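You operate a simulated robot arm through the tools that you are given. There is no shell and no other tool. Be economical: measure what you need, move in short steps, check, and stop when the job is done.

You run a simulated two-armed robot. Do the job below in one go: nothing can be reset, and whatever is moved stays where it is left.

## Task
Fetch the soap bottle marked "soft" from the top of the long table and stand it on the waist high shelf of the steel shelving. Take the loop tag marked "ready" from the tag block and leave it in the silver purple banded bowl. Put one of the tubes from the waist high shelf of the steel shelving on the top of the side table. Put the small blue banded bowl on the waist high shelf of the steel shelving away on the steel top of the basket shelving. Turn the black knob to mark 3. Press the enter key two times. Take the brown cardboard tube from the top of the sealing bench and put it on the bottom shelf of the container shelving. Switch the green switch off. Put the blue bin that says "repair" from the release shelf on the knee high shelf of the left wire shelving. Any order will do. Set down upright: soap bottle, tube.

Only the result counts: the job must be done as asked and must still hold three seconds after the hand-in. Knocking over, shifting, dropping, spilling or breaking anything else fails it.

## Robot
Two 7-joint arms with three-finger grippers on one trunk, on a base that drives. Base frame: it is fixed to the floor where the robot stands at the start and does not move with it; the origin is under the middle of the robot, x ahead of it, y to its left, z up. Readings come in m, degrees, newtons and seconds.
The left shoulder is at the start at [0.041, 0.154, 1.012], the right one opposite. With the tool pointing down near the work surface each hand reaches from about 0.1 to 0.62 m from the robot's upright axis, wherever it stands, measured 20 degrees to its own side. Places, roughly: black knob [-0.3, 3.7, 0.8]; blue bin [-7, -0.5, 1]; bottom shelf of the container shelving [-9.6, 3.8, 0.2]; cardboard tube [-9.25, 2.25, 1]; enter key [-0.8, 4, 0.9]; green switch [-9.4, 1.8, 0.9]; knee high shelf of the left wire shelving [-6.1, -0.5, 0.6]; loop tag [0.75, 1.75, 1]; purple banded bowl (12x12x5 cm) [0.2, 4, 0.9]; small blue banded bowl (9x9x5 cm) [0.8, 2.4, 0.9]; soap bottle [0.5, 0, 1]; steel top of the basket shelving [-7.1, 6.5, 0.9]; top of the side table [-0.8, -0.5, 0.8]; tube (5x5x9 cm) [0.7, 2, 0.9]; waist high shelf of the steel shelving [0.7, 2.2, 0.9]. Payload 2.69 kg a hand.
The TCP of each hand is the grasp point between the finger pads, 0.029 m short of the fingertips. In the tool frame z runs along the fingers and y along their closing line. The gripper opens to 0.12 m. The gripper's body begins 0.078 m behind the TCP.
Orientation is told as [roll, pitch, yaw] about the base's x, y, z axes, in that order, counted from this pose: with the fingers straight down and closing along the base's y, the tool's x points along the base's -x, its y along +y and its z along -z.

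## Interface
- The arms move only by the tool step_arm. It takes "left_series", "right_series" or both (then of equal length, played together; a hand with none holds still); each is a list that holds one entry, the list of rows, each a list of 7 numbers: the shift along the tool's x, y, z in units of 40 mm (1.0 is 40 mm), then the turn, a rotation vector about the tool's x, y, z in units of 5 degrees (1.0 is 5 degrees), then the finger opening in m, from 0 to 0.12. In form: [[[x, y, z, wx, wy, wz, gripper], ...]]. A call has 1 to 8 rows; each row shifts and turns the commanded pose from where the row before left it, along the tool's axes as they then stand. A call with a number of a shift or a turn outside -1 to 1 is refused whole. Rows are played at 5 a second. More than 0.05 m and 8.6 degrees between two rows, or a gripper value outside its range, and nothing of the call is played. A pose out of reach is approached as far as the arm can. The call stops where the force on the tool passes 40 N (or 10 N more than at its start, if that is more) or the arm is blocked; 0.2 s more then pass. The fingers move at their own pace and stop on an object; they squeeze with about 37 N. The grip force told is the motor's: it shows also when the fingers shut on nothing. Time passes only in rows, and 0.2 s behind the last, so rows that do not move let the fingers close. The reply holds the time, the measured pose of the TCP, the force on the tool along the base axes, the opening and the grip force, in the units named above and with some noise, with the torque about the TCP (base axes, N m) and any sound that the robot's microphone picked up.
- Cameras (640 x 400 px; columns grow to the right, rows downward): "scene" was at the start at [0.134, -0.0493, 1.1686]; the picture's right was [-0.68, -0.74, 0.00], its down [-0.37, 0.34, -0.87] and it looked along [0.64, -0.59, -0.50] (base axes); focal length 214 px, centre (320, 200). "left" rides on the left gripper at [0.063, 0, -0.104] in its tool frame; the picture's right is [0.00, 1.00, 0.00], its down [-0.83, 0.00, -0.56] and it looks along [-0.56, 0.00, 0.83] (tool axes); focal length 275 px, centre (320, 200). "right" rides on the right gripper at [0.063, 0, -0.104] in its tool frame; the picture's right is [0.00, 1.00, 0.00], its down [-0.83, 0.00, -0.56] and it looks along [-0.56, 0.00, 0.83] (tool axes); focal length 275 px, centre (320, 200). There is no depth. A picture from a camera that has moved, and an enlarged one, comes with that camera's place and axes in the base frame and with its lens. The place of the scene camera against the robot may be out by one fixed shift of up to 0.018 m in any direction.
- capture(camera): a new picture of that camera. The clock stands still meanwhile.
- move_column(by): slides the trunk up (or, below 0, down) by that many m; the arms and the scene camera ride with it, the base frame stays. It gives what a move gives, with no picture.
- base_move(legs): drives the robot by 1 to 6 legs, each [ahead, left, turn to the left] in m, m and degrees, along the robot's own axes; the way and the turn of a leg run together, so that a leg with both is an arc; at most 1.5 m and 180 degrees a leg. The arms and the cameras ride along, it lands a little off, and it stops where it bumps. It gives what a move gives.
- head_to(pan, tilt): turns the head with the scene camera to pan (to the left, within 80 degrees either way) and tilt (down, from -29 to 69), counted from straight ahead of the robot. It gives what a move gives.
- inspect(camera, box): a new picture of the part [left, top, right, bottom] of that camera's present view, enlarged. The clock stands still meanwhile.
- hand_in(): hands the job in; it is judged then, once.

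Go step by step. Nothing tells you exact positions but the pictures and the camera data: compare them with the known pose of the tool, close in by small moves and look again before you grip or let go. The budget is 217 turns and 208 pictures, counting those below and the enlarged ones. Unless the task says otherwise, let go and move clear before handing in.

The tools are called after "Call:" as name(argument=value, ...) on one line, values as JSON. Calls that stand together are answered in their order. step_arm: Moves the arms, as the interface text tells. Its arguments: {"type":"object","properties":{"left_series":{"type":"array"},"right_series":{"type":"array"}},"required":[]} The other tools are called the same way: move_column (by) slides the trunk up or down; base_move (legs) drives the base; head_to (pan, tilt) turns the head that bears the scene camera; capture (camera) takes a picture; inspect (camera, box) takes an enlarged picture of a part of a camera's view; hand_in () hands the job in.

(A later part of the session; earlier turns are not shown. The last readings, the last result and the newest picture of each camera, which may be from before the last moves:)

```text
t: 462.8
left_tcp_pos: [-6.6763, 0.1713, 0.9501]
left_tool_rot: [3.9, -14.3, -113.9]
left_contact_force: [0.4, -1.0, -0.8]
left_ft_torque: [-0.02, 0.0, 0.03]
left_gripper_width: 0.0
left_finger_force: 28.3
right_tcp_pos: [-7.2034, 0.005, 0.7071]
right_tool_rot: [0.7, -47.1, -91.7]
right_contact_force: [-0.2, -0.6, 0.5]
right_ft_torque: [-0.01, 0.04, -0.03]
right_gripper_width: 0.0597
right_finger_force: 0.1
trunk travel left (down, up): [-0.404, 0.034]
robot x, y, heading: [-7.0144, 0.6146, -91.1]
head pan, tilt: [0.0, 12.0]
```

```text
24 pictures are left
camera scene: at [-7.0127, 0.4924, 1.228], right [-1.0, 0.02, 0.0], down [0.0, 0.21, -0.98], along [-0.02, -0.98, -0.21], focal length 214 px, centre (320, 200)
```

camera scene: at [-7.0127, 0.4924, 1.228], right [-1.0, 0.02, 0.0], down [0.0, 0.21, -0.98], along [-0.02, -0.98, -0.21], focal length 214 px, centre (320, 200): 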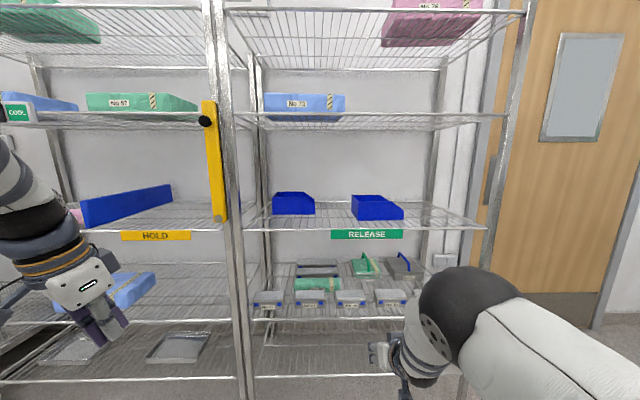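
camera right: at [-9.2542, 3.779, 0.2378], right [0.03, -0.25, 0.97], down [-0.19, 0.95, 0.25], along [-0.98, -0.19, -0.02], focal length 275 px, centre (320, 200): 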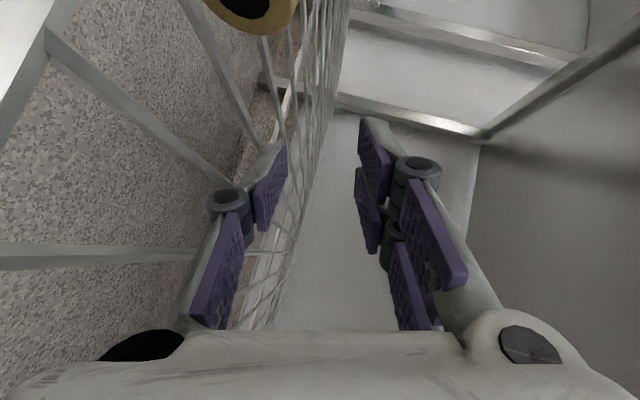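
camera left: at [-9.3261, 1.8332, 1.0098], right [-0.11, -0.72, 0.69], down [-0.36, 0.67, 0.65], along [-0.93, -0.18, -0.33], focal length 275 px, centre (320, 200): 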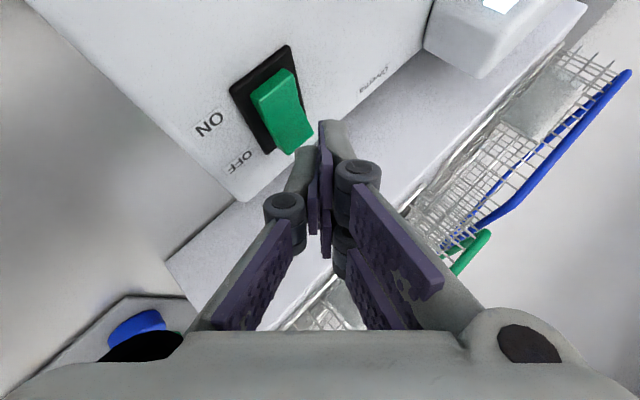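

I raise the right hand above shelf level, align it with the bin's back wall, and drive in.

Call:
step_arm(right_series=[[[-0.72, 0.2, -0.68, 0, 0, 0, 0.05], [-0.72, 0.2, -0.68, 0, 0, 0, 0.05], [-0.72, 0.2, -0.68, 0, 0, 0, 0.05], [-0.72, 0, -0.68, 0, 0, 0, 0.05], [-0.72, 0, -0.68, 0, 0, 0, 0.05], [-0.72, 0, -0.68, 0, 0, 0, 0.05], [-0.72, 0, -0.68, 0, 0, 0, 0.05], [-0.72, 0, -0.68, 0, 0, 0, 0.05]]])

Call:
step_arm(right_series=[[[-0.72, 0, -0.68, 0, 0, 0, 0.05], [-0.72, 0, -0.68, 0, 0, 0, 0.05], [0, 0, 0, 0, 0, 0, 0.05]]])

Call:
base_move(legs=[[0.3, 0, 1]])

Call:
capture(camera="right")

```text
t: 464.6
left_tcp_pos: [-6.6755, 0.1711, 0.9512]
left_tool_rot: [4.0, -14.3, -114.1]
left_contact_force: [0.0, 0.1, 0.3]
left_ft_torque: [-0.03, 0.01, 0.03]
left_gripper_width: 0.0
left_finger_force: 28.2
right_tcp_pos: [-7.1842, 0.0073, 1.0249]
right_tool_rot: [0.8, -47.0, -91.9]
right_contact_force: [1.0, -0.6, 0.5]
right_ft_torque: [0.01, 0.01, 0.01]
right_gripper_width: 0.05
right_finger_force: 0.1
trunk travel left (down, up): [-0.404, 0.034]
robot x, y, heading: [-7.0164, 0.6134, -91.2]
head pan, tilt: [0.0, 12.0]
```

```text
t: 465.4
left_tcp_pos: [-6.6762, 0.1708, 0.9504]
left_tool_rot: [4.0, -14.1, -113.9]
left_contact_force: [0.7, 0.0, -0.2]
left_ft_torque: [0.0, 0.0, 0.01]
left_gripper_width: 0.0
left_finger_force: 28.6
right_tcp_pos: [-7.1857, 0.007, 1.1044]
right_tool_rot: [0.8, -46.9, -91.8]
right_contact_force: [-0.7, 0.1, 0.1]
right_ft_torque: [-0.02, -0.02, 0.02]
right_gripper_width: 0.0503
right_finger_force: 0.0
trunk travel left (down, up): [-0.404, 0.034]
robot x, y, heading: [-7.0189, 0.6139, -91.3]
head pan, tilt: [0.0, 12.0]
```

```text
t: 467.4
left_tcp_pos: [-6.6731, -0.12, 0.9506]
left_tool_rot: [3.9, -14.2, -113.0]
left_contact_force: [0.5, -0.6, -0.1]
left_ft_torque: [0.05, 0.0, -0.03]
left_gripper_width: 0.0001
left_finger_force: 29.0
right_tcp_pos: [-7.1788, -0.2925, 1.1037]
right_tool_rot: [0.8, -46.9, -91.0]
right_contact_force: [0.4, -0.6, -0.1]
right_ft_torque: [-0.01, -0.01, 0.0]
right_gripper_width: 0.05
right_finger_force: 0.1
trunk travel left (down, up): [-0.404, 0.034]
robot x, y, heading: [-7.0192, 0.3214, -90.0]
head pan, tilt: [0.0, 12.0]
```

```text
23 pictures are left
camera right: at [-7.178, -0.1724, 1.1292], right [1.0, 0.0, 0.01], down [-0.01, -0.16, 0.99], along [0.0, -0.99, -0.16], focal length 275 px, centre (320, 200)
```

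right: 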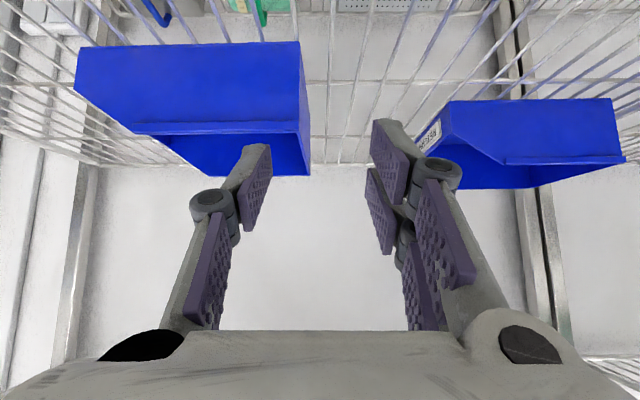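

Call:
base_move(legs=[[0.15, 0, 0]])

Call:
step_arm(right_series=[[[-0.56, -0.43, 0.6, 0, 0, 0, 0.06], [0.73, 0, 0.68, 0, 0, 0, 0.06], [0.55, 0, 0.51, 0, 0, 0, 0.06], [0, 0, 0, 0, 0, 0, 0.06]]])

Call:
capture(camera="right")

```text
t: 468.7
left_tcp_pos: [-6.6718, -0.2453, 0.9501]
left_tool_rot: [3.5, -13.6, -112.9]
left_contact_force: [0.0, -0.8, 0.2]
left_ft_torque: [0.03, 0.0, 0.02]
left_gripper_width: 0.0
left_finger_force: 28.4
right_tcp_pos: [-7.1788, -0.4232, 1.1028]
right_tool_rot: [0.9, -46.8, -90.8]
right_contact_force: [-0.1, 0.2, 0.8]
right_ft_torque: [0.01, -0.03, 0.02]
right_gripper_width: 0.0497
right_finger_force: 0.1
trunk travel left (down, up): [-0.404, 0.034]
robot x, y, heading: [-7.0201, 0.1902, -89.9]
head pan, tilt: [0.0, 12.0]
stopped in leg 1: the force on the tool passed its limit at 97 N (the readings are from after the stop); the commanded pose is now the measured one
```

```text
t: 469.7
left_tcp_pos: [-6.6718, -0.2451, 0.95]
left_tool_rot: [3.5, -13.6, -112.9]
left_contact_force: [-0.8, -0.9, 0.7]
left_ft_torque: [0.0, 0.0, 0.0]
left_gripper_width: 0.0003
left_finger_force: 28.7
right_tcp_pos: [-7.1959, -0.4566, 1.0338]
right_tool_rot: [0.8, -46.9, -90.8]
right_contact_force: [0.6, -0.4, -0.1]
right_ft_torque: [0.02, 0.05, 0.0]
right_gripper_width: 0.0601
right_finger_force: 0.1
trunk travel left (down, up): [-0.404, 0.034]
robot x, y, heading: [-7.0208, 0.1892, -90.0]
head pan, tilt: [0.0, 12.0]
```

```text
22 pictures are left
camera right: at [-7.1951, -0.3376, 1.0586], right [1.0, 0.0, 0.01], down [-0.01, -0.16, 0.99], along [0.0, -0.99, -0.16], focal length 275 px, centre (320, 200)
```

right: 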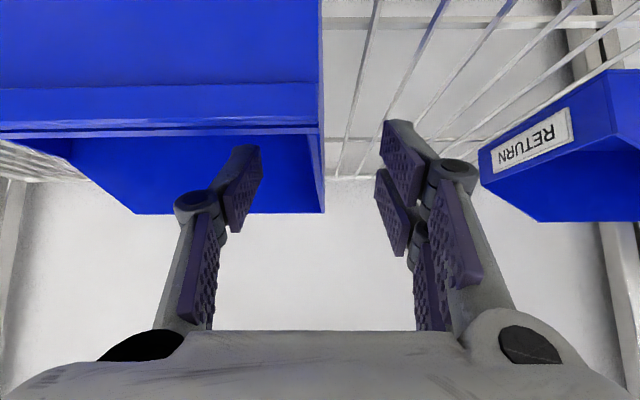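

Fingers straddle the bin's back wall. I lower a bit more and grip.

Call:
step_arm(right_series=[[[0.06, 0, 0.75, 0, 0, 0, 0.06], [0, 0, 0, 0, 0, 0, 0.06], [0, 0, 0, 0, 0, 0, 0.0], [0, 0, 0, 0, 0, 0, 0.0], [0, 0, 0, 0, 0, 0, 0.0]]])

Call:
step_arm(right_series=[[[-0.365, 0, -0.34, 0, 0, 0, 0.0], [-0.365, 0, -0.34, 0, 0, 0, 0.0], [-0.73, 0, -0.68, 0, 0, 0, 0.0], [0, 0, 0, 0, 0, 0, 0.0]]])

Call:
capture(camera="scene")

```text
t: 470.9
left_tcp_pos: [-6.6719, -0.245, 0.9504]
left_tool_rot: [3.5, -13.6, -112.9]
left_contact_force: [0.4, 0.1, 0.2]
left_ft_torque: [0.0, 0.03, 0.0]
left_gripper_width: 0.0
left_finger_force: 28.5
right_tcp_pos: [-7.1944, -0.4786, 1.0119]
right_tool_rot: [0.8, -46.9, -90.8]
right_contact_force: [-0.1, -0.7, 0.9]
right_ft_torque: [-0.2, 0.15, 0.16]
right_gripper_width: 0.0059
right_finger_force: 32.3
trunk travel left (down, up): [-0.404, 0.034]
robot x, y, heading: [-7.0207, 0.1904, -90.0]
head pan, tilt: [0.0, 12.0]
```

```text
t: 471.9
left_tcp_pos: [-6.6716, -0.2458, 0.9498]
left_tool_rot: [3.6, -13.5, -112.9]
left_contact_force: [-0.3, 0.2, 0.6]
left_ft_torque: [-0.02, 0.0, 0.04]
left_gripper_width: 0.0
left_finger_force: 28.8
right_tcp_pos: [-7.1953, -0.4782, 1.0899]
right_tool_rot: [0.7, -46.8, -90.9]
right_contact_force: [0.1, 0.2, -1.8]
right_ft_torque: [-0.04, -0.2, -0.01]
right_gripper_width: 0.0061
right_finger_force: 32.5
trunk travel left (down, up): [-0.404, 0.034]
robot x, y, heading: [-7.0197, 0.1944, -89.9]
head pan, tilt: [0.0, 12.0]
```

```text
21 pictures are left
camera scene: at [-7.0142, 0.0648, 1.2279], right [-1.0, 0.0, 0.0], down [0.0, 0.21, -0.98], along [0.0, -0.98, -0.21], focal length 214 px, centre (320, 200)
```

scene: 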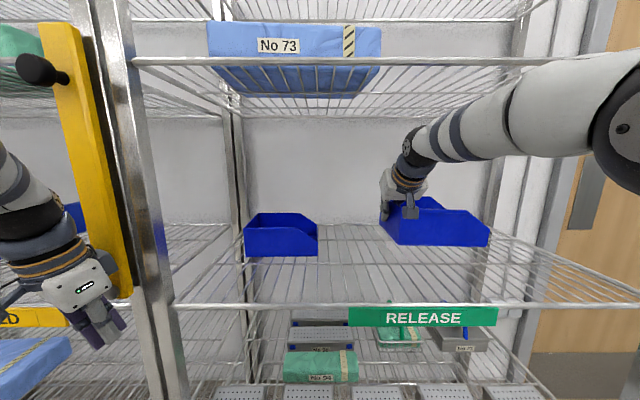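

Bin lifted. I back out, shift east to the left unit, and lower the trunk.

Call:
base_move(legs=[[-0.5, 0, 0], [0, 0.81, 0]])

Call:
move_column(by=-0.3)

Call:
head_to(pan=0, tilt=15)

Call:
capture(camera="scene")

```text
t: 481.1
left_tcp_pos: [-5.8648, 0.2504, 0.9496]
left_tool_rot: [3.5, -13.5, -113.5]
left_contact_force: [0.5, 0.1, 0.1]
left_ft_torque: [0.01, 0.02, 0.01]
left_gripper_width: 0.0
left_finger_force: 28.6
right_tcp_pos: [-6.3905, 0.0215, 1.09]
right_tool_rot: [0.8, -46.8, -91.3]
right_contact_force: [-0.2, 0.0, -3.0]
right_ft_torque: [-0.04, -0.22, 0.01]
right_gripper_width: 0.0058
right_finger_force: 32.0
trunk travel left (down, up): [-0.404, 0.034]
robot x, y, heading: [-6.2062, 0.6838, -90.6]
head pan, tilt: [0.0, 12.0]
```

```text
t: 484.1
left_tcp_pos: [-5.864, 0.2343, 0.5651]
left_tool_rot: [-1.5, -1.6, -112.8]
left_contact_force: [0.7, 0.3, 0.8]
left_ft_torque: [0.02, -0.02, 0.01]
left_gripper_width: 0.0001
left_finger_force: 28.1
right_tcp_pos: [-6.3898, -0.02, 0.5766]
right_tool_rot: [0.7, -27.6, -91.1]
right_contact_force: [-0.8, 0.1, -1.0]
right_ft_torque: [-0.04, -0.19, -0.01]
right_gripper_width: 0.0061
right_finger_force: 32.0
trunk travel left (down, up): [-0.104, 0.334]
robot x, y, heading: [-6.2134, 0.6852, -90.8]
head pan, tilt: [0.0, 12.0]
```

```text
t: 484.7
left_tcp_pos: [-5.8648, 0.2344, 0.5639]
left_tool_rot: [-1.5, -1.6, -112.7]
left_contact_force: [-0.3, -0.2, 0.4]
left_ft_torque: [0.01, -0.01, 0.0]
left_gripper_width: 0.0002
left_finger_force: 28.3
right_tcp_pos: [-6.3882, -0.0195, 0.5765]
right_tool_rot: [0.6, -27.6, -91.1]
right_contact_force: [-0.6, 0.3, -2.3]
right_ft_torque: [-0.03, -0.2, 0.01]
right_gripper_width: 0.0063
right_finger_force: 32.2
trunk travel left (down, up): [-0.104, 0.334]
robot x, y, heading: [-6.2126, 0.6856, -90.7]
head pan, tilt: [0.0, 15.0]
```

```text
20 pictures are left
camera scene: at [-6.2052, 0.4511, 0.8955], right [-1.0, 0.01, 0.0], down [0.0, 0.26, -0.97], along [-0.01, -0.97, -0.26], focal length 214 px, centre (320, 200)
```

scene: 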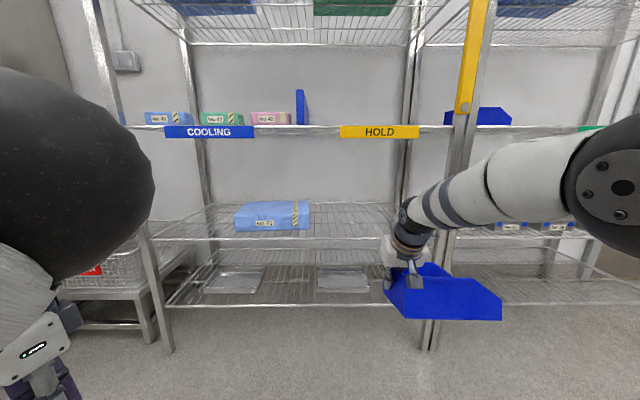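

The trunk leaned again; I re-level the bin (pitch back to -47°) while raising it.

Call:
step_arm(right_series=[[[-0.36, 0, -0.65, 0, -1, 0, 0.0], [-0.42, 0, -0.6, 0, -1, 0, 0.0], [-0.48, 0, -0.57, 0, -1, 0, 0.0], [-0.5, 0, -0.52, 0, -0.86, 0, 0.0], [0, 0, 0, 0, 0, 0, 0.0]]])

Call:
base_move(legs=[[0.3, 0, 0.6]])

Call:
capture(camera="scene")

```text
t: 485.9
left_tcp_pos: [-5.864, 0.2348, 0.5642]
left_tool_rot: [-1.5, -1.6, -112.7]
left_contact_force: [0.1, -0.4, 0.1]
left_ft_torque: [-0.01, 0.03, -0.02]
left_gripper_width: 0.0002
left_finger_force: 28.4
right_tcp_pos: [-6.3902, -0.0283, 0.6058]
right_tool_rot: [0.8, -32.0, -91.3]
right_contact_force: [-0.3, -0.4, -2.7]
right_ft_torque: [-0.03, -0.21, -0.02]
right_gripper_width: 0.006
right_finger_force: 31.6
right hand out of reach, approached as far as the arm can: row 1, 2, 3
trunk travel left (down, up): [-0.104, 0.334]
robot x, y, heading: [-6.2044, 0.6872, -90.6]
head pan, tilt: [0.0, 15.0]
```

```text
t: 487.9
left_tcp_pos: [-5.8603, -0.0352, 0.5656]
left_tool_rot: [-1.5, -1.6, -112.0]
left_contact_force: [0.9, 0.3, 0.0]
left_ft_torque: [-0.02, 0.01, 0.01]
left_gripper_width: 0.0001
left_finger_force: 28.5
right_tcp_pos: [-6.3801, -0.3003, 0.6088]
right_tool_rot: [0.6, -31.2, -90.7]
right_contact_force: [-0.9, 16.1, 14.9]
right_ft_torque: [0.88, -0.23, 0.07]
right_gripper_width: 0.0059
right_finger_force: 32.1
trunk travel left (down, up): [-0.104, 0.334]
robot x, y, heading: [-6.208, 0.4108, -89.8]
head pan, tilt: [0.0, 15.0]
stopped in leg 1: the force on the tool passed its limit at 111 N (the readings are from after the stop); the commanded pose is now the measured one
```

```text
19 pictures are left
camera scene: at [-6.2029, 0.1774, 0.896], right [-1.0, 0.0, 0.0], down [0.0, 0.26, -0.97], along [0.0, -0.97, -0.26], focal length 214 px, centre (320, 200)
```

scene: 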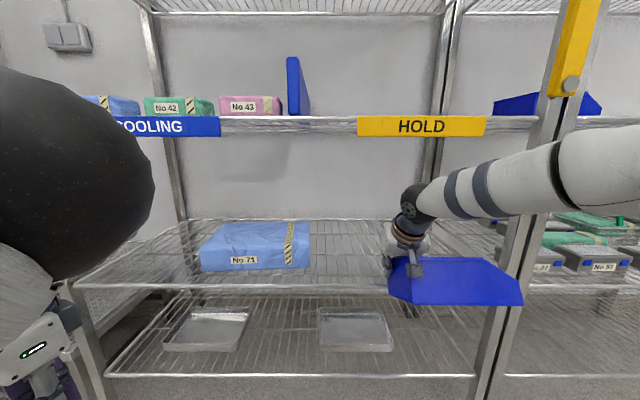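

The tilted bin touched the shelf edge. I back off, retract the hand a little so it can be re-levelled, and raise it.

Call:
base_move(legs=[[-0.2, 0, 0]])

Call:
step_arm(right_series=[[[0.85, 0, -0.5, 0, 0, 0, 0.0], [0.85, 0, -0.5, 0, 0, 0, 0.0], [0.85, 0, -0.5, 0, -1, 0, 0.0], [0, 0, -0.5, 0, -1, 0, 0.0], [-0.3, 0, -0.6, 0, -1, 0, 0.0], [-0.5, 0, -0.6, 0, -0.1, 0, 0.0], [0, 0, 0, 0, 0, 0, 0.0]]])

```text
t: 489.4
left_tcp_pos: [-5.8606, 0.1595, 0.5642]
left_tool_rot: [-1.5, -1.6, -112.2]
left_contact_force: [0.1, -0.5, 0.0]
left_ft_torque: [0.03, -0.06, 0.02]
left_gripper_width: 0.0
left_finger_force: 28.4
right_tcp_pos: [-6.382, -0.1039, 0.6056]
right_tool_rot: [0.6, -31.1, -90.8]
right_contact_force: [0.5, 0.6, -2.3]
right_ft_torque: [-0.13, -0.17, 0.01]
right_gripper_width: 0.0061
right_finger_force: 32.0
trunk travel left (down, up): [-0.104, 0.334]
robot x, y, heading: [-6.2158, 0.6084, -89.5]
head pan, tilt: [0.0, 15.0]
```

```text
t: 491.0
left_tcp_pos: [-5.8612, 0.1599, 0.5644]
left_tool_rot: [-1.6, -1.5, -112.1]
left_contact_force: [0.0, 0.2, 0.2]
left_ft_torque: [0.01, 0.01, 0.01]
left_gripper_width: 0.0001
left_finger_force: 28.3
right_tcp_pos: [-6.3808, 0.0381, 0.6777]
right_tool_rot: [0.7, -46.5, -91.0]
right_contact_force: [-0.1, -0.3, -2.8]
right_ft_torque: [-0.14, -0.19, -0.01]
right_gripper_width: 0.0059
right_finger_force: 31.7
trunk travel left (down, up): [-0.104, 0.334]
robot x, y, heading: [-6.2132, 0.6086, -90.0]
head pan, tilt: [0.0, 15.0]
```

Call:
step_arm(left_series=[[[0.5, 0, -0.9, 0, 0, 0, 0.0], [0.5, 0, -0.9, 0, 0, 0, 0.0], [0.5, 0, -0.9, 0, 0, 0, 0.0], [0, 0, -0.9, 0, 0, 0, 0.0], [0, 0, -0.9, 0, 0, 0, 0.0]]])

Call:
base_move(legs=[[0.3, 0, 0]])

Call:
capture(camera="scene")

```text
t: 492.2
left_tcp_pos: [-5.8201, 0.2173, 0.7401]
left_tool_rot: [-1.6, -1.6, -112.1]
left_contact_force: [-0.1, 0.3, -0.7]
left_ft_torque: [0.01, 0.0, 0.0]
left_gripper_width: 0.0
left_finger_force: 28.7
left hand out of reach, approached as far as the arm can: row 1, 2
right_tcp_pos: [-6.3809, 0.038, 0.6775]
right_tool_rot: [0.7, -46.7, -90.9]
right_contact_force: [-0.5, 0.7, -2.5]
right_ft_torque: [-0.13, -0.26, 0.01]
right_gripper_width: 0.006
right_finger_force: 31.6
trunk travel left (down, up): [-0.104, 0.334]
robot x, y, heading: [-6.2105, 0.6077, -90.0]
head pan, tilt: [0.0, 15.0]
```

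```text
t: 494.3
left_tcp_pos: [-5.8194, -0.0814, 0.7401]
left_tool_rot: [-1.5, -1.7, -112.2]
left_contact_force: [0.0, 0.4, -0.3]
left_ft_torque: [0.02, -0.02, 0.01]
left_gripper_width: 0.0
left_finger_force: 28.4
right_tcp_pos: [-6.3817, -0.2593, 0.678]
right_tool_rot: [0.6, -46.5, -91.1]
right_contact_force: [0.0, 0.6, -2.4]
right_ft_torque: [-0.15, -0.18, -0.01]
right_gripper_width: 0.0059
right_finger_force: 32.2
trunk travel left (down, up): [-0.104, 0.334]
robot x, y, heading: [-6.2074, 0.3086, -90.1]
head pan, tilt: [0.0, 15.0]
```

```text
18 pictures are left
camera scene: at [-6.2038, 0.076, 0.8954], right [-1.0, 0.0, 0.0], down [0.0, 0.26, -0.97], along [0.0, -0.97, -0.26], focal length 214 px, centre (320, 200)
```

scene: 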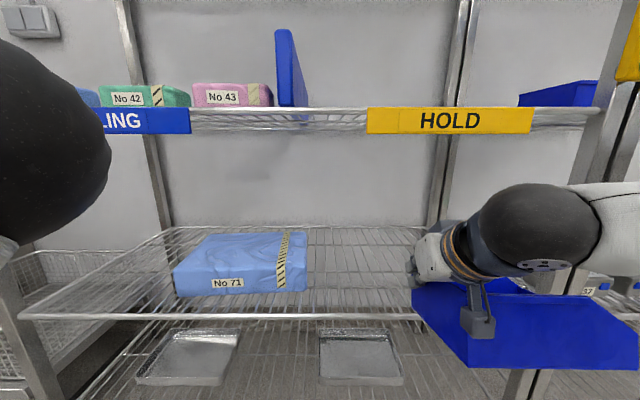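

The bin looks level, above the knee-high shelf. Drive in and lower it stepwise.

Call:
base_move(legs=[[0.23, 0, 0]])

Call:
step_arm(right_series=[[[0.73, 0, 0.68, 0, 0, 0, 0.0], [0.36, 0, 0.34, 0, 0, 0, 0.0], [0, 0, 0, 0, 0, 0, 0.0]]])

Call:
capture(camera="scene")

```text
t: 495.9
left_tcp_pos: [-5.8185, -0.2684, 0.7445]
left_tool_rot: [-2.0, -2.4, -109.6]
left_contact_force: [-0.2, -0.3, 0.3]
left_ft_torque: [-0.04, 0.03, 0.0]
left_gripper_width: 0.0001
left_finger_force: 28.4
right_tcp_pos: [-6.382, -0.461, 0.6791]
right_tool_rot: [0.9, -46.8, -90.9]
right_contact_force: [0.7, -0.8, -2.5]
right_ft_torque: [-0.15, -0.2, -0.01]
right_gripper_width: 0.006
right_finger_force: 32.5
trunk travel left (down, up): [-0.104, 0.334]
robot x, y, heading: [-6.2093, 0.1041, -89.6]
head pan, tilt: [0.0, 15.0]
stopped in leg 1: the robot was blocked; the commanded pose is now the measured one
```

```text
t: 496.7
left_tcp_pos: [-5.8201, -0.27, 0.7439]
left_tool_rot: [-2.1, -2.4, -109.8]
left_contact_force: [0.3, 0.2, 0.0]
left_ft_torque: [-0.01, 0.0, -0.02]
left_gripper_width: 0.0002
left_finger_force: 28.4
right_tcp_pos: [-6.3791, -0.4611, 0.6261]
right_tool_rot: [1.0, -47.8, -90.9]
right_contact_force: [0.0, 3.2, 37.8]
right_ft_torque: [-0.32, 0.14, 0.05]
right_gripper_width: 0.0061
right_finger_force: 32.3
trunk travel left (down, up): [-0.104, 0.334]
robot x, y, heading: [-6.2086, 0.1065, -89.8]
head pan, tilt: [0.0, 15.0]
```

```text
17 pictures are left
camera scene: at [-6.2054, -0.1218, 0.8978], right [-1.0, 0.0, 0.0], down [0.0, 0.25, -0.97], along [0.0, -0.97, -0.25], focal length 214 px, centre (320, 200)
```

scene: 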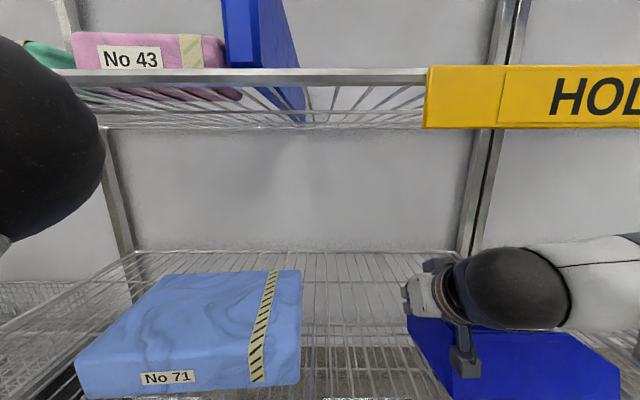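

Contact at the expected shelf height. Release gently and withdraw along the fingers.

Call:
step_arm(right_series=[[[-0.05, 0, -0.05, 0, 0, 0, 0.0], [0, 0, 0, 0, 0, 0, 0.03], [0, 0, 0, 0, 0, 0, 0.06], [0, 0, 0, 0, 0, 0, 0.06], [-0.2, 0, -0.5, 0, 0, 0, 0.06], [-0.2, 0, -0.9, 0, 0, 0, 0.06]]])

Call:
capture(camera="right")

```text
t: 498.1
left_tcp_pos: [-5.8193, -0.2693, 0.7434]
left_tool_rot: [-1.9, -2.4, -109.8]
left_contact_force: [-0.2, -0.4, 0.0]
left_ft_torque: [0.01, 0.01, -0.01]
left_gripper_width: 0.0001
left_finger_force: 28.8
right_tcp_pos: [-6.3798, -0.4313, 0.675]
right_tool_rot: [0.9, -46.9, -90.9]
right_contact_force: [0.0, -1.4, 0.6]
right_ft_torque: [-0.01, -0.01, 0.01]
right_gripper_width: 0.0603
right_finger_force: 0.0
trunk travel left (down, up): [-0.104, 0.334]
robot x, y, heading: [-6.2103, 0.1072, -89.5]
head pan, tilt: [0.0, 15.0]
```

```text
16 pictures are left
camera right: at [-6.3797, -0.3116, 0.6996], right [1.0, 0.0, 0.01], down [-0.01, -0.16, 0.99], along [0.0, -0.99, -0.16], focal length 275 px, centre (320, 200)
```

right: 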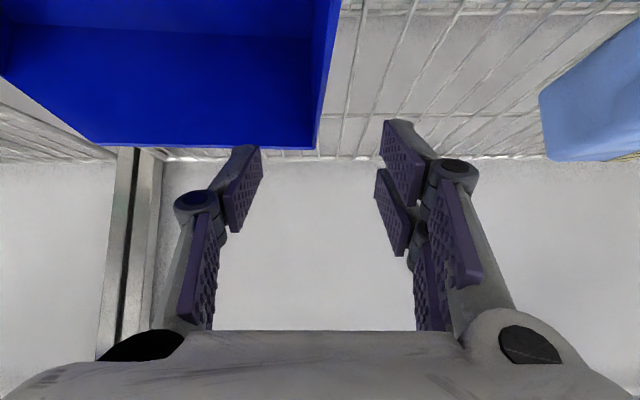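

Call:
step_arm(right_series=[[[0, 0, -1, 0, 0, 0, 0.06], [0, 0, -1, 0, 0, 0, 0.06], [0, 0, -1, 0, 0, 0, 0.06]]])

Call:
base_move(legs=[[-0.6, 0, 0]])

Call:
inspect(camera="scene", box=[160, 80, 520, 320])

```text
t: 498.9
left_tcp_pos: [-5.8196, -0.2696, 0.7435]
left_tool_rot: [-2.0, -2.5, -109.9]
left_contact_force: [0.5, 0.9, 0.2]
left_ft_torque: [0.01, -0.03, -0.01]
left_gripper_width: 0.0
left_finger_force: 28.8
right_tcp_pos: [-6.3798, -0.3426, 0.7583]
right_tool_rot: [0.8, -46.9, -90.9]
right_contact_force: [-0.8, -0.1, 1.0]
right_ft_torque: [0.03, 0.03, -0.01]
right_gripper_width: 0.0602
right_finger_force: 0.0
trunk travel left (down, up): [-0.104, 0.334]
robot x, y, heading: [-6.2086, 0.1037, -89.9]
head pan, tilt: [0.0, 15.0]
```

```text
t: 502.4
left_tcp_pos: [-5.8223, 0.3355, 0.7387]
left_tool_rot: [-2.4, -2.0, -110.0]
left_contact_force: [0.1, 0.1, 0.2]
left_ft_torque: [-0.02, -0.02, 0.04]
left_gripper_width: 0.0002
left_finger_force: 28.7
right_tcp_pos: [-6.3834, 0.2634, 0.7535]
right_tool_rot: [0.6, -46.6, -91.0]
right_contact_force: [-0.8, -0.3, -0.3]
right_ft_torque: [0.01, -0.04, -0.02]
right_gripper_width: 0.0599
right_finger_force: 0.0
trunk travel left (down, up): [-0.104, 0.334]
robot x, y, heading: [-6.2142, 0.7213, -89.9]
head pan, tilt: [0.0, 15.0]
```

```text
1.67 times, centred on (340, 200) of scene
camera zoom: at [-6.2068, 0.4819, 0.8955], right [-1.0, 0.0, 0.0], down [0.0, 0.26, -0.97], along [0.0, -0.97, -0.26], focal length 358 px, centre (287, 200)
```

zoom: 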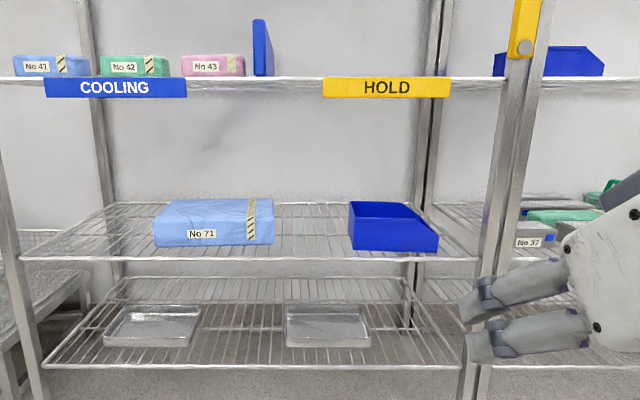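

Bin is placed flat. Last job: the knob, with the right arm. I raise the left hand, and drive back to the desk.

Call:
step_arm(left_series=[[[0, 0, -0.9, 0, 0, 0, 0.0], [0, 0, -0.9, 0, 0, 0, 0.0], [0, 0, -0.9, 0, 0, 0, 0.0], [0, 0, -0.9, 0, 0, 0, 0.0], [0, 0, -0.9, 0, 0, 0, 0.0], [0, 0, -0.9, 0, 0, 0, 0.0]]], right_series=[[[0, 0, 0, 0, -1, 0, 0.055], [0, 0, 0, 0, -1, 0, 0.055], [0, 0, 0, 0, -1, 0, 0.055], [0, 0, 0, 0, -1, 0, 0.055], [0, 0, 0, 0, -1, 0, 0.055], [0, 0, 0, 0, -1, 0, 0.055]]])

Call:
base_move(legs=[[-1.2, 0, 0], [-0.63, 0, 0], [0, 0, 90], [1.5, 0, 0], [1.5, 0, 0], [1.5, 0, 0]])

Call:
move_column(by=0.21)

```text
t: 503.8
left_tcp_pos: [-5.808, 0.3398, 0.8026]
left_tool_rot: [-2.3, -1.9, -110.1]
left_contact_force: [-0.1, 0.1, -0.3]
left_ft_torque: [-0.01, -0.02, -0.01]
left_gripper_width: 0.0001
left_finger_force: 28.4
left hand out of reach, approached as far as the arm can: row 2, 3, 4, 5, 6
right_tcp_pos: [-6.3648, 0.2136, 0.7928]
right_tool_rot: [2.2, -76.6, -92.5]
right_contact_force: [0.5, -0.2, -1.0]
right_ft_torque: [-0.01, -0.01, 0.0]
right_gripper_width: 0.055
right_finger_force: 0.0
right hand out of reach, approached as far as the arm can: row 3, 4, 5, 6
trunk travel left (down, up): [-0.104, 0.334]
robot x, y, heading: [-6.2152, 0.7179, -90.1]
head pan, tilt: [0.0, 15.0]
```

```text
t: 537.7
left_tcp_pos: [-1.4, 2.9662, 0.8035]
left_tool_rot: [-2.3, -1.9, -19.6]
left_contact_force: [-0.8, 0.4, -0.9]
left_ft_torque: [-0.01, 0.04, -0.05]
left_gripper_width: 0.0
left_finger_force: 28.4
right_tcp_pos: [-1.2685, 2.4123, 0.7916]
right_tool_rot: [2.1, -76.5, -2.0]
right_contact_force: [0.4, -0.4, -0.5]
right_ft_torque: [0.0, 0.02, 0.01]
right_gripper_width: 0.0549
right_finger_force: 0.0
trunk travel left (down, up): [-0.104, 0.334]
robot x, y, heading: [-1.7741, 2.558, 0.5]
head pan, tilt: [0.0, 15.0]
```

```text
t: 540.0
left_tcp_pos: [-1.3985, 2.9668, 1.0126]
left_tool_rot: [-2.4, -1.9, -19.6]
left_contact_force: [0.4, -0.2, 0.5]
left_ft_torque: [-0.03, 0.02, 0.03]
left_gripper_width: 0.0002
left_finger_force: 28.4
right_tcp_pos: [-1.2682, 2.4116, 1.0018]
right_tool_rot: [2.1, -76.5, -2.0]
right_contact_force: [0.2, -0.5, 0.9]
right_ft_torque: [-0.02, -0.03, -0.02]
right_gripper_width: 0.0548
right_finger_force: 0.1
trunk travel left (down, up): [-0.314, 0.124]
robot x, y, heading: [-1.7731, 2.5593, 0.9]
head pan, tilt: [0.0, 15.0]
```

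Call:
base_move(legs=[[1.5, 0, 0], [0, 0, 89.5], [0.2, 0, 0]])

Call:
head_to(pan=0, tilt=30)

Call:
capture(camera="scene")

Call:
capture(camera="right")

```text
t: 552.3
left_tcp_pos: [-0.694, 3.1629, 1.0124]
left_tool_rot: [-2.3, -2.0, 70.0]
left_contact_force: [0.7, 0.6, -0.4]
left_ft_torque: [-0.04, -0.01, -0.01]
left_gripper_width: 0.0
left_finger_force: 28.1
right_tcp_pos: [-0.1372, 3.2872, 1.0018]
right_tool_rot: [2.1, -76.6, 87.5]
right_contact_force: [0.5, 0.5, 0.4]
right_ft_torque: [0.02, 0.0, 0.03]
right_gripper_width: 0.0551
right_finger_force: 0.2
trunk travel left (down, up): [-0.314, 0.124]
robot x, y, heading: [-0.2867, 2.7823, 90.0]
head pan, tilt: [0.0, 15.0]
```

```text
t: 553.1
left_tcp_pos: [-0.6945, 3.1604, 1.0127]
left_tool_rot: [-2.3, -1.8, 70.0]
left_contact_force: [-0.3, 0.7, 0.0]
left_ft_torque: [-0.03, -0.06, 0.01]
left_gripper_width: 0.0
left_finger_force: 28.3
right_tcp_pos: [-0.1363, 3.2872, 1.003]
right_tool_rot: [2.1, -76.5, 87.5]
right_contact_force: [-0.7, -0.2, 0.3]
right_ft_torque: [-0.01, 0.01, 0.02]
right_gripper_width: 0.0549
right_finger_force: 0.0
trunk travel left (down, up): [-0.314, 0.124]
robot x, y, heading: [-0.2893, 2.7835, 90.0]
head pan, tilt: [0.0, 30.0]
```

```text
14 pictures are left
camera scene: at [-0.2829, 2.9757, 1.0947], right [1.0, 0.0, 0.0], down [0.0, -0.5, -0.87], along [0.0, 0.87, -0.5], focal length 214 px, centre (320, 200)
```

scene: 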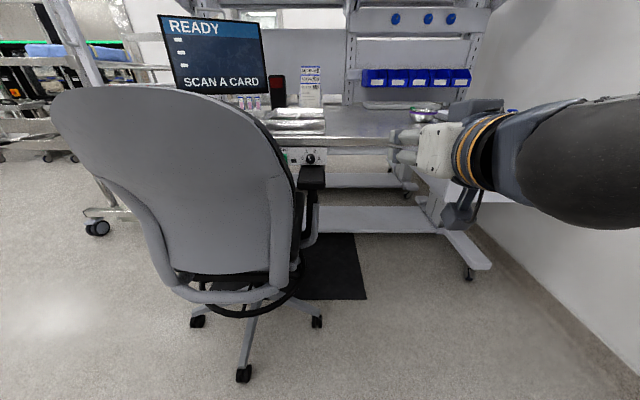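

```text
13 pictures are left
camera right: at [-0.1374, 3.1725, 0.9656], right [-1.0, 0.01, 0.0], down [0.0, -0.35, 0.94], along [0.01, 0.94, 0.35], focal length 275 px, centre (320, 200)
```

right: 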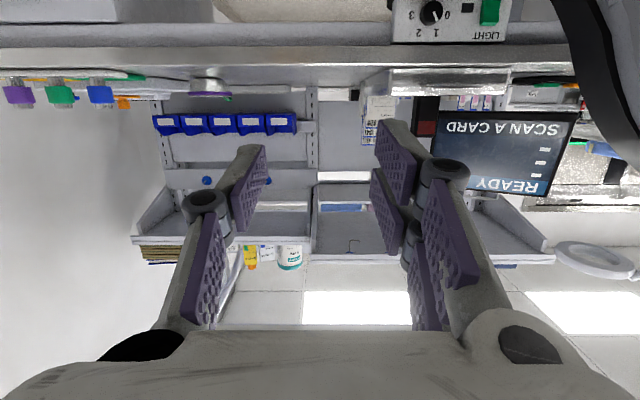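

I advance, yaw the hand to 105° so the wrist stays clear of the chair back, and move to the pre-grasp point.

Call:
base_move(legs=[[0.15, 0, 0]])

Call:
step_arm(right_series=[[[0, 0, 0, -0.85, 0, -0.204, 0.06], [0, 0, 0, -0.85, 0, -0.204, 0.06], [0, 0, 0, -0.85, 0, -0.204, 0.06], [0, 0, 0, -0.85, 0, -0.204, 0.06]]])

Call:
step_arm(right_series=[[[0.284, 0.333, 0.84, 0, 0, 0, 0.06], [0.284, 0.333, 0.84, 0, 0, 0, 0.06], [0.284, 0.333, 0.84, 0, 0, 0, 0.06], [0.284, 0.333, 0.84, 0, 0, 0, 0.06], [0.284, 0.333, 0.84, 0, 0, 0, 0.06], [0.284, 0.333, 0.84, 0, 0, 0, 0.06], [0.284, 0.333, 0.7, 0, 0, 0, 0.06], [0, 0, 0, 0, 0, 0, 0.06]]])

Call:
capture(camera="right")

```text
t: 554.4
left_tcp_pos: [-0.6946, 3.3099, 1.0119]
left_tool_rot: [-2.2, -1.9, 69.9]
left_contact_force: [0.6, 0.5, -0.1]
left_ft_torque: [-0.04, 0.0, 0.0]
left_gripper_width: 0.0
left_finger_force: 28.9
right_tcp_pos: [-0.1384, 3.4364, 1.0024]
right_tool_rot: [2.1, -76.6, 87.5]
right_contact_force: [-0.8, 0.4, -0.1]
right_ft_torque: [0.01, 0.03, 0.0]
right_gripper_width: 0.0549
right_finger_force: 0.1
trunk travel left (down, up): [-0.314, 0.124]
robot x, y, heading: [-0.2902, 2.9343, 90.1]
head pan, tilt: [0.0, 30.0]
```

```text
t: 555.4
left_tcp_pos: [-0.6934, 3.31, 1.011]
left_tool_rot: [-2.3, -1.9, 69.8]
left_contact_force: [-0.3, -0.1, -0.1]
left_ft_torque: [0.01, -0.03, 0.01]
left_gripper_width: 0.0
left_finger_force: 28.7
right_tcp_pos: [-0.138, 3.437, 1.0027]
right_tool_rot: [1.8, -76.6, 105.2]
right_contact_force: [-0.3, 0.2, 0.8]
right_ft_torque: [-0.01, 0.0, 0.02]
right_gripper_width: 0.0601
right_finger_force: 0.1
trunk travel left (down, up): [-0.314, 0.124]
robot x, y, heading: [-0.2895, 2.9338, 90.0]
head pan, tilt: [0.0, 30.0]
```

```text
t: 557.2
left_tcp_pos: [-0.694, 3.3085, 1.0126]
left_tool_rot: [-2.4, -2.0, 69.9]
left_contact_force: [-0.9, 0.4, 0.1]
left_ft_torque: [0.02, 0.01, -0.02]
left_gripper_width: 0.0
left_finger_force: 28.3
right_tcp_pos: [-0.2876, 3.6066, 0.8727]
right_tool_rot: [2.0, -76.7, 105.1]
right_contact_force: [-0.2, -0.3, 0.4]
right_ft_torque: [-0.04, 0.01, 0.01]
right_gripper_width: 0.0602
right_finger_force: 0.1
trunk travel left (down, up): [-0.314, 0.124]
robot x, y, heading: [-0.2904, 2.9309, 89.9]
head pan, tilt: [0.0, 30.0]
```

```text
12 pictures are left
camera right: at [-0.2521, 3.4971, 0.8359], right [-0.96, -0.29, 0.0], down [0.11, -0.33, 0.94], along [-0.27, 0.9, 0.35], focal length 275 px, centre (320, 200)
```

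right: 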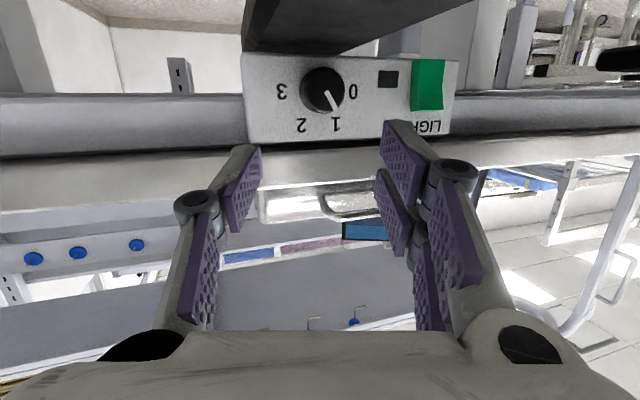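

The view confirms the pointer at 1 and the knob at (-0.322,3.717,0.831). Insert the open fingers around the knob, roll back 20°, then check.

Call:
step_arm(right_series=[[[0.1, 0.03, 0.85, 0, 0, 0, 0.06], [0.1, 0.02, 0.85, 0, 0, 0, 0.06], [0.08, 0.02, 0.75, 0, 0, 0, 0.06], [-0.015, 0.015, 0, 0.225, 0.259, -0.939, 0.06], [-0.015, 0.015, 0, 0.225, 0.259, -0.939, 0.06], [-0.015, 0.015, 0, 0.225, 0.259, -0.939, 0.06], [-0.015, 0.015, 0, 0.225, 0.259, -0.939, 0.06], [0, 0, 0, 0, 0, 0, 0.06]]])

Call:
capture(camera="right")

```text
t: 559.0
left_tcp_pos: [-0.6956, 3.3093, 1.0129]
left_tool_rot: [-2.4, -2.0, 69.9]
left_contact_force: [-0.2, -0.6, 0.6]
left_ft_torque: [0.02, -0.01, 0.01]
left_gripper_width: 0.0
left_finger_force: 28.6
right_tcp_pos: [-0.3196, 3.6935, 0.8423]
right_tool_rot: [-46.9, -63.7, 151.7]
right_contact_force: [0.1, -0.4, -0.3]
right_ft_torque: [-0.03, -0.01, -0.01]
right_gripper_width: 0.0599
right_finger_force: 0.0
trunk travel left (down, up): [-0.314, 0.124]
robot x, y, heading: [-0.2873, 2.9326, 90.3]
head pan, tilt: [0.0, 30.0]
```

```text
11 pictures are left
camera right: at [-0.2748, 3.5837, 0.8172], right [-0.9, -0.29, -0.33], down [-0.22, -0.35, 0.91], along [-0.38, 0.89, 0.25], focal length 275 px, centre (320, 200)
```

right: 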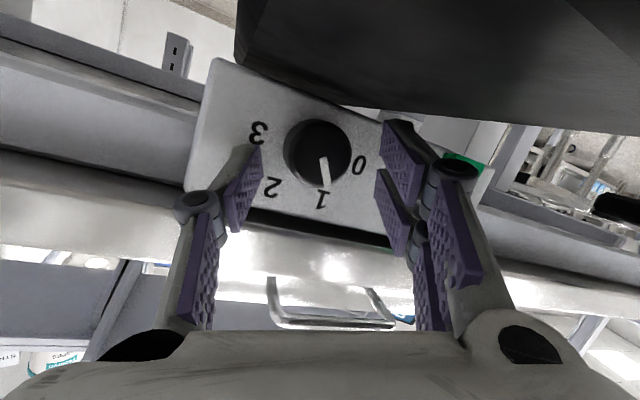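

Well centred; go 8 mm deeper and close on the knob.

Call:
step_arm(right_series=[[[0, 0.03, 0.2, 0, 0, 0, 0.06], [0, 0, 0, 0, 0, 0, 0.06], [0, 0, 0, 0, 0, 0, 0.02], [0, 0, 0, 0, 0, 0, 0.02], [0, 0, 0, 0, 0, 0, 0.02]]])

Call:
capture(camera="right")

```text
t: 559.9
left_tcp_pos: [-0.6933, 3.3066, 1.016]
left_tool_rot: [-2.1, -2.1, 69.8]
left_contact_force: [-0.9, 1.3, 0.7]
left_ft_torque: [-0.02, 0.0, -0.01]
left_gripper_width: 0.0
left_finger_force: 28.1
right_tcp_pos: [-0.3194, 3.6947, 0.8414]
right_tool_rot: [-47.0, -63.7, 151.5]
right_contact_force: [9.8, -42.3, 5.3]
right_ft_torque: [-0.06, -0.09, -0.61]
right_gripper_width: 0.0347
right_finger_force: 44.7
trunk travel left (down, up): [-0.314, 0.124]
robot x, y, heading: [-0.2857, 2.93, 90.0]
head pan, tilt: [0.0, 30.0]
stopped in row 4 (right hand): the force on the tool passed its limit at 54 N (the readings are from after the stop); the commanded pose is now the measured one
```

```text
10 pictures are left
camera right: at [-0.2746, 3.5857, 0.8154], right [-0.9, -0.29, -0.33], down [-0.22, -0.35, 0.91], along [-0.38, 0.89, 0.25], focal length 275 px, centre (320, 200)
```

right: 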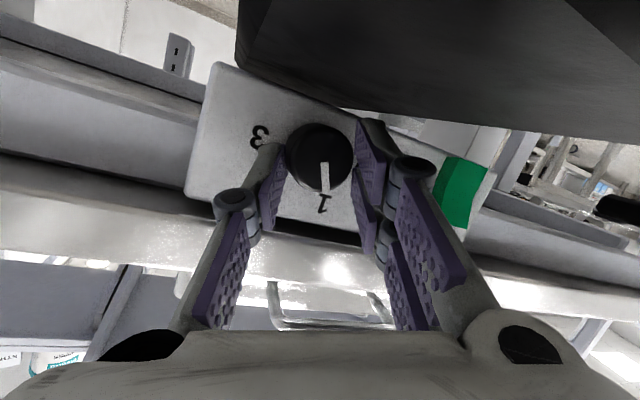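

Gripped. I ease back 4 mm to relieve the panel contact and turn clockwise.

Call:
step_arm(right_series=[[[0, 0, -0.1, 0, 0, 0, 0.02], [0.015, -0.02, 0, -0.21, -0.28, 0.937, 0.02], [0.015, -0.02, 0, -0.21, -0.28, 0.937, 0.02], [0.015, -0.02, 0, -0.21, -0.28, 0.937, 0.02], [0.015, -0.02, 0, -0.21, -0.28, 0.937, 0.02], [0.015, -0.02, 0, -0.21, -0.28, 0.937, 0.02], [0.015, -0.02, 0, -0.21, -0.28, 0.937, 0.02]]])

Call:
capture(camera="right")

```text
t: 561.4
left_tcp_pos: [-0.6941, 3.3078, 1.0134]
left_tool_rot: [-2.2, -2.0, 69.9]
left_contact_force: [0.6, 0.0, 0.6]
left_ft_torque: [0.03, 0.03, -0.01]
left_gripper_width: 0.0
left_finger_force: 28.6
right_tcp_pos: [-0.3162, 3.6946, 0.8389]
right_tool_rot: [23.1, -76.4, 85.4]
right_contact_force: [-1.0, -15.2, 0.1]
right_ft_torque: [0.83, 0.05, -1.11]
right_gripper_width: 0.0345
right_finger_force: 45.4
right hand out of reach, approached as far as the arm can: row 6, 7
trunk travel left (down, up): [-0.314, 0.124]
robot x, y, heading: [-0.2857, 2.9322, 90.2]
head pan, tilt: [0.0, 30.0]
stopped in row 7 (right hand): the force on the tool passed its limit at 58 N (the readings are from after the stop); the commanded pose is now the measured one
```

```text
9 pictures are left
camera right: at [-0.2824, 3.5858, 0.8003], right [-0.95, -0.31, 0.09], down [0.19, -0.32, 0.93], along [-0.26, 0.9, 0.36], focal length 275 px, centre (320, 200)
```

right: 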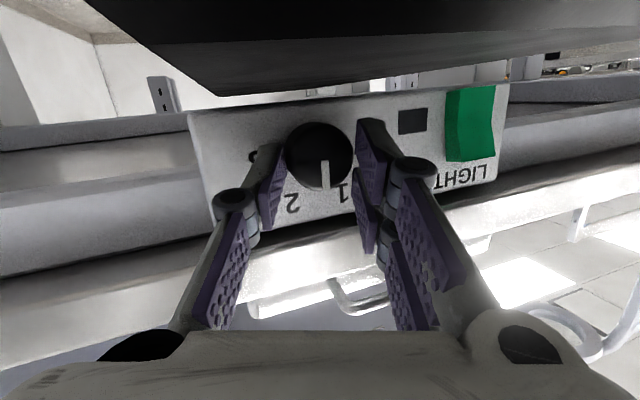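

The knob turns with the hand; a wrist limit stops me at +25°. I'll ratchet: open, roll back 35°, re-grip.

Call:
step_arm(right_series=[[[0, 0, -0.05, 0, 0, 0, 0.055], [0, 0, 0, 0, 0, 0, 0.055], [-0.015, 0.02, 0, 0.21, 0.28, -0.937, 0.055], [-0.015, 0.02, 0, 0.21, 0.28, -0.937, 0.055], [-0.015, 0.02, 0, 0.21, 0.28, -0.937, 0.055], [-0.015, 0.02, 0, 0.21, 0.28, -0.937, 0.055], [-0.015, 0.02, 0, 0.21, 0.28, -0.937, 0.055], [-0.015, 0.02, 0, 0.21, 0.28, -0.937, 0.055]]])

Call:
step_arm(right_series=[[[-0.015, 0.02, 0, 0.21, 0.28, -0.937, 0.055], [0, 0, 0, 0, 0, 0, 0.055]]])

Call:
capture(camera="right")

```text
t: 563.2
left_tcp_pos: [-0.6945, 3.3083, 1.0131]
left_tool_rot: [-2.3, -2.0, 70.0]
left_contact_force: [-0.1, 0.0, 0.5]
left_ft_torque: [0.03, 0.0, -0.03]
left_gripper_width: 0.0
left_finger_force: 28.9
right_tcp_pos: [-0.3185, 3.6946, 0.8424]
right_tool_rot: [-49.7, -58.5, 155.3]
right_contact_force: [1.1, -4.1, -0.7]
right_ft_torque: [0.04, 0.03, -0.12]
right_gripper_width: 0.0559
right_finger_force: 0.0
trunk travel left (down, up): [-0.314, 0.124]
robot x, y, heading: [-0.2882, 2.9338, 90.1]
head pan, tilt: [0.0, 30.0]
```

```text
t: 563.8
left_tcp_pos: [-0.6936, 3.309, 1.0122]
left_tool_rot: [-2.2, -2.0, 69.9]
left_contact_force: [-0.3, 0.7, -0.5]
left_ft_torque: [0.02, -0.03, -0.02]
left_gripper_width: 0.0
left_finger_force: 28.5
right_tcp_pos: [-0.3201, 3.6943, 0.8421]
right_tool_rot: [-53.5, -54.1, 158.6]
right_contact_force: [1.2, -3.4, -1.7]
right_ft_torque: [-0.01, 0.01, -0.09]
right_gripper_width: 0.0564
right_finger_force: 0.8
trunk travel left (down, up): [-0.314, 0.124]
robot x, y, heading: [-0.2891, 2.9311, 90.1]
head pan, tilt: [0.0, 30.0]
```

```text
8 pictures are left
camera right: at [-0.2683, 3.5856, 0.8275], right [-0.82, -0.32, -0.48], down [-0.37, -0.34, 0.86], along [-0.43, 0.89, 0.16], focal length 275 px, centre (320, 200)
```

right: 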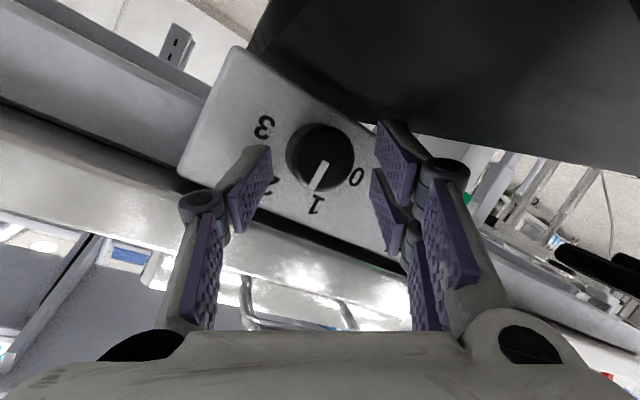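

The knob has detents (it sprang back toward 1), so each turn must pass the 30° midpoint. From here I have ~38°: grip and turn.

Call:
step_arm(right_series=[[[0, 0, 0, 0, 0, 0, 0.02], [0, 0, 0, 0, 0, 0, 0.02], [0, 0, -0.05, 0, 0, 0, 0.02]]])

Call:
step_arm(right_series=[[[0.015, -0.02, 0, -0.21, -0.28, 0.937, 0.02], [0.015, -0.02, 0, -0.21, -0.28, 0.937, 0.02], [0.015, -0.02, 0, -0.21, -0.28, 0.937, 0.02], [0.015, -0.02, 0, -0.21, -0.28, 0.937, 0.02], [0.015, -0.02, 0, -0.21, -0.28, 0.937, 0.02], [0.015, -0.02, 0, -0.21, -0.28, 0.937, 0.02], [0.015, -0.02, 0, -0.21, -0.28, 0.937, 0.02], [0.015, -0.02, 0, -0.21, -0.28, 0.937, 0.02]]])

```text
t: 564.6
left_tcp_pos: [-0.696, 3.3086, 1.012]
left_tool_rot: [-2.2, -1.9, 70.0]
left_contact_force: [0.1, 1.1, -0.4]
left_ft_torque: [0.01, -0.04, -0.01]
left_gripper_width: 0.0
left_finger_force: 29.0
right_tcp_pos: [-0.3208, 3.6936, 0.8415]
right_tool_rot: [-53.5, -54.1, 158.6]
right_contact_force: [-3.8, 3.3, 1.5]
right_ft_torque: [0.27, 0.07, 0.17]
right_gripper_width: 0.0334
right_finger_force: 45.3
trunk travel left (down, up): [-0.314, 0.124]
robot x, y, heading: [-0.2855, 2.9324, 90.2]
head pan, tilt: [0.0, 30.0]
```

```text
t: 566.4
left_tcp_pos: [-0.6954, 3.3064, 1.0132]
left_tool_rot: [-2.2, -2.1, 70.1]
left_contact_force: [-1.0, 0.3, 0.2]
left_ft_torque: [0.02, -0.02, -0.02]
left_gripper_width: 0.0
left_finger_force: 28.4
right_tcp_pos: [-0.3133, 3.6928, 0.8403]
right_tool_rot: [36.5, -75.4, 74.7]
right_contact_force: [-15.1, -11.9, 15.3]
right_ft_torque: [-0.49, 0.32, 0.62]
right_gripper_width: 0.0322
right_finger_force: 44.4
right hand out of reach, approached as far as the arm can: row 8
trunk travel left (down, up): [-0.314, 0.124]
robot x, y, heading: [-0.2878, 2.9275, 90.2]
head pan, tilt: [0.0, 30.0]
```

Call:
step_arm(right_series=[[[0, 0, 0, 0, 0, 0, 0.055], [0, 0, 0, 0, 0, 0, 0.055], [-0.015, 0.02, 0, 0.21, 0.28, -0.937, 0.055], [-0.015, 0.02, 0, 0.21, 0.28, -0.937, 0.055], [-0.015, 0.02, 0, 0.21, 0.28, -0.937, 0.055], [-0.015, 0.02, 0, 0.21, 0.28, -0.937, 0.055], [-0.015, 0.02, 0, 0.21, 0.28, -0.937, 0.055], [-0.015, 0.02, 0, 0.21, 0.28, -0.937, 0.055]]])

Call:
step_arm(right_series=[[[-0.015, 0.02, 0, 0.21, 0.28, -0.937, 0.055], [-0.015, 0.02, 0, 0.21, 0.28, -0.937, 0.055], [0, 0, 0, 0, 0, 0, 0.055]]])

Call:
capture(camera="right")

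```text
t: 568.2
left_tcp_pos: [-0.6932, 3.3092, 1.0123]
left_tool_rot: [-2.2, -2.0, 69.8]
left_contact_force: [-0.1, -0.1, 0.6]
left_ft_torque: [0.0, 0.0, -0.01]
left_gripper_width: 0.0
left_finger_force: 28.4
right_tcp_pos: [-0.3084, 3.6962, 0.8409]
right_tool_rot: [-44.8, -62.9, 150.9]
right_contact_force: [1.2, -5.3, -1.3]
right_ft_torque: [0.0, 0.05, -0.13]
right_gripper_width: 0.0583
right_finger_force: 0.4
trunk travel left (down, up): [-0.314, 0.124]
robot x, y, heading: [-0.2888, 2.932, 90.2]
head pan, tilt: [0.0, 30.0]
```

```text
t: 569.0
left_tcp_pos: [-0.6942, 3.3086, 1.0115]
left_tool_rot: [-2.1, -2.0, 69.9]
left_contact_force: [0.6, 0.8, 0.4]
left_ft_torque: [-0.03, 0.03, -0.01]
left_gripper_width: 0.0
left_finger_force: 28.0
right_tcp_pos: [-0.3118, 3.6954, 0.8416]
right_tool_rot: [-53.6, -54.1, 158.8]
right_contact_force: [-1.3, -2.8, 4.9]
right_ft_torque: [0.12, 0.18, -0.06]
right_gripper_width: 0.0571
right_finger_force: 0.2
trunk travel left (down, up): [-0.314, 0.124]
robot x, y, heading: [-0.2877, 2.9332, 90.3]
head pan, tilt: [0.0, 30.0]
```

```text
7 pictures are left
camera right: at [-0.2597, 3.5874, 0.8266], right [-0.82, -0.32, -0.48], down [-0.37, -0.34, 0.86], along [-0.44, 0.89, 0.16], focal length 275 px, centre (320, 200)
```

right: 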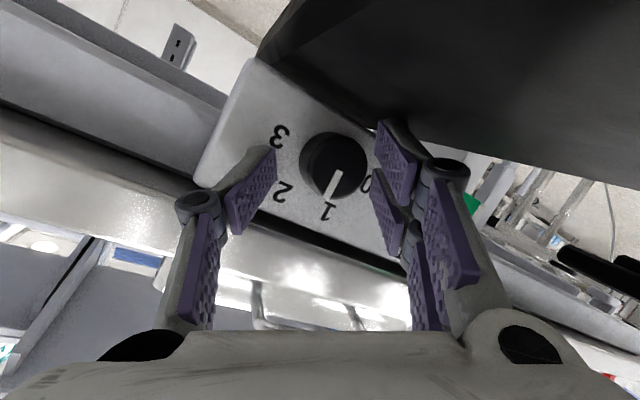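

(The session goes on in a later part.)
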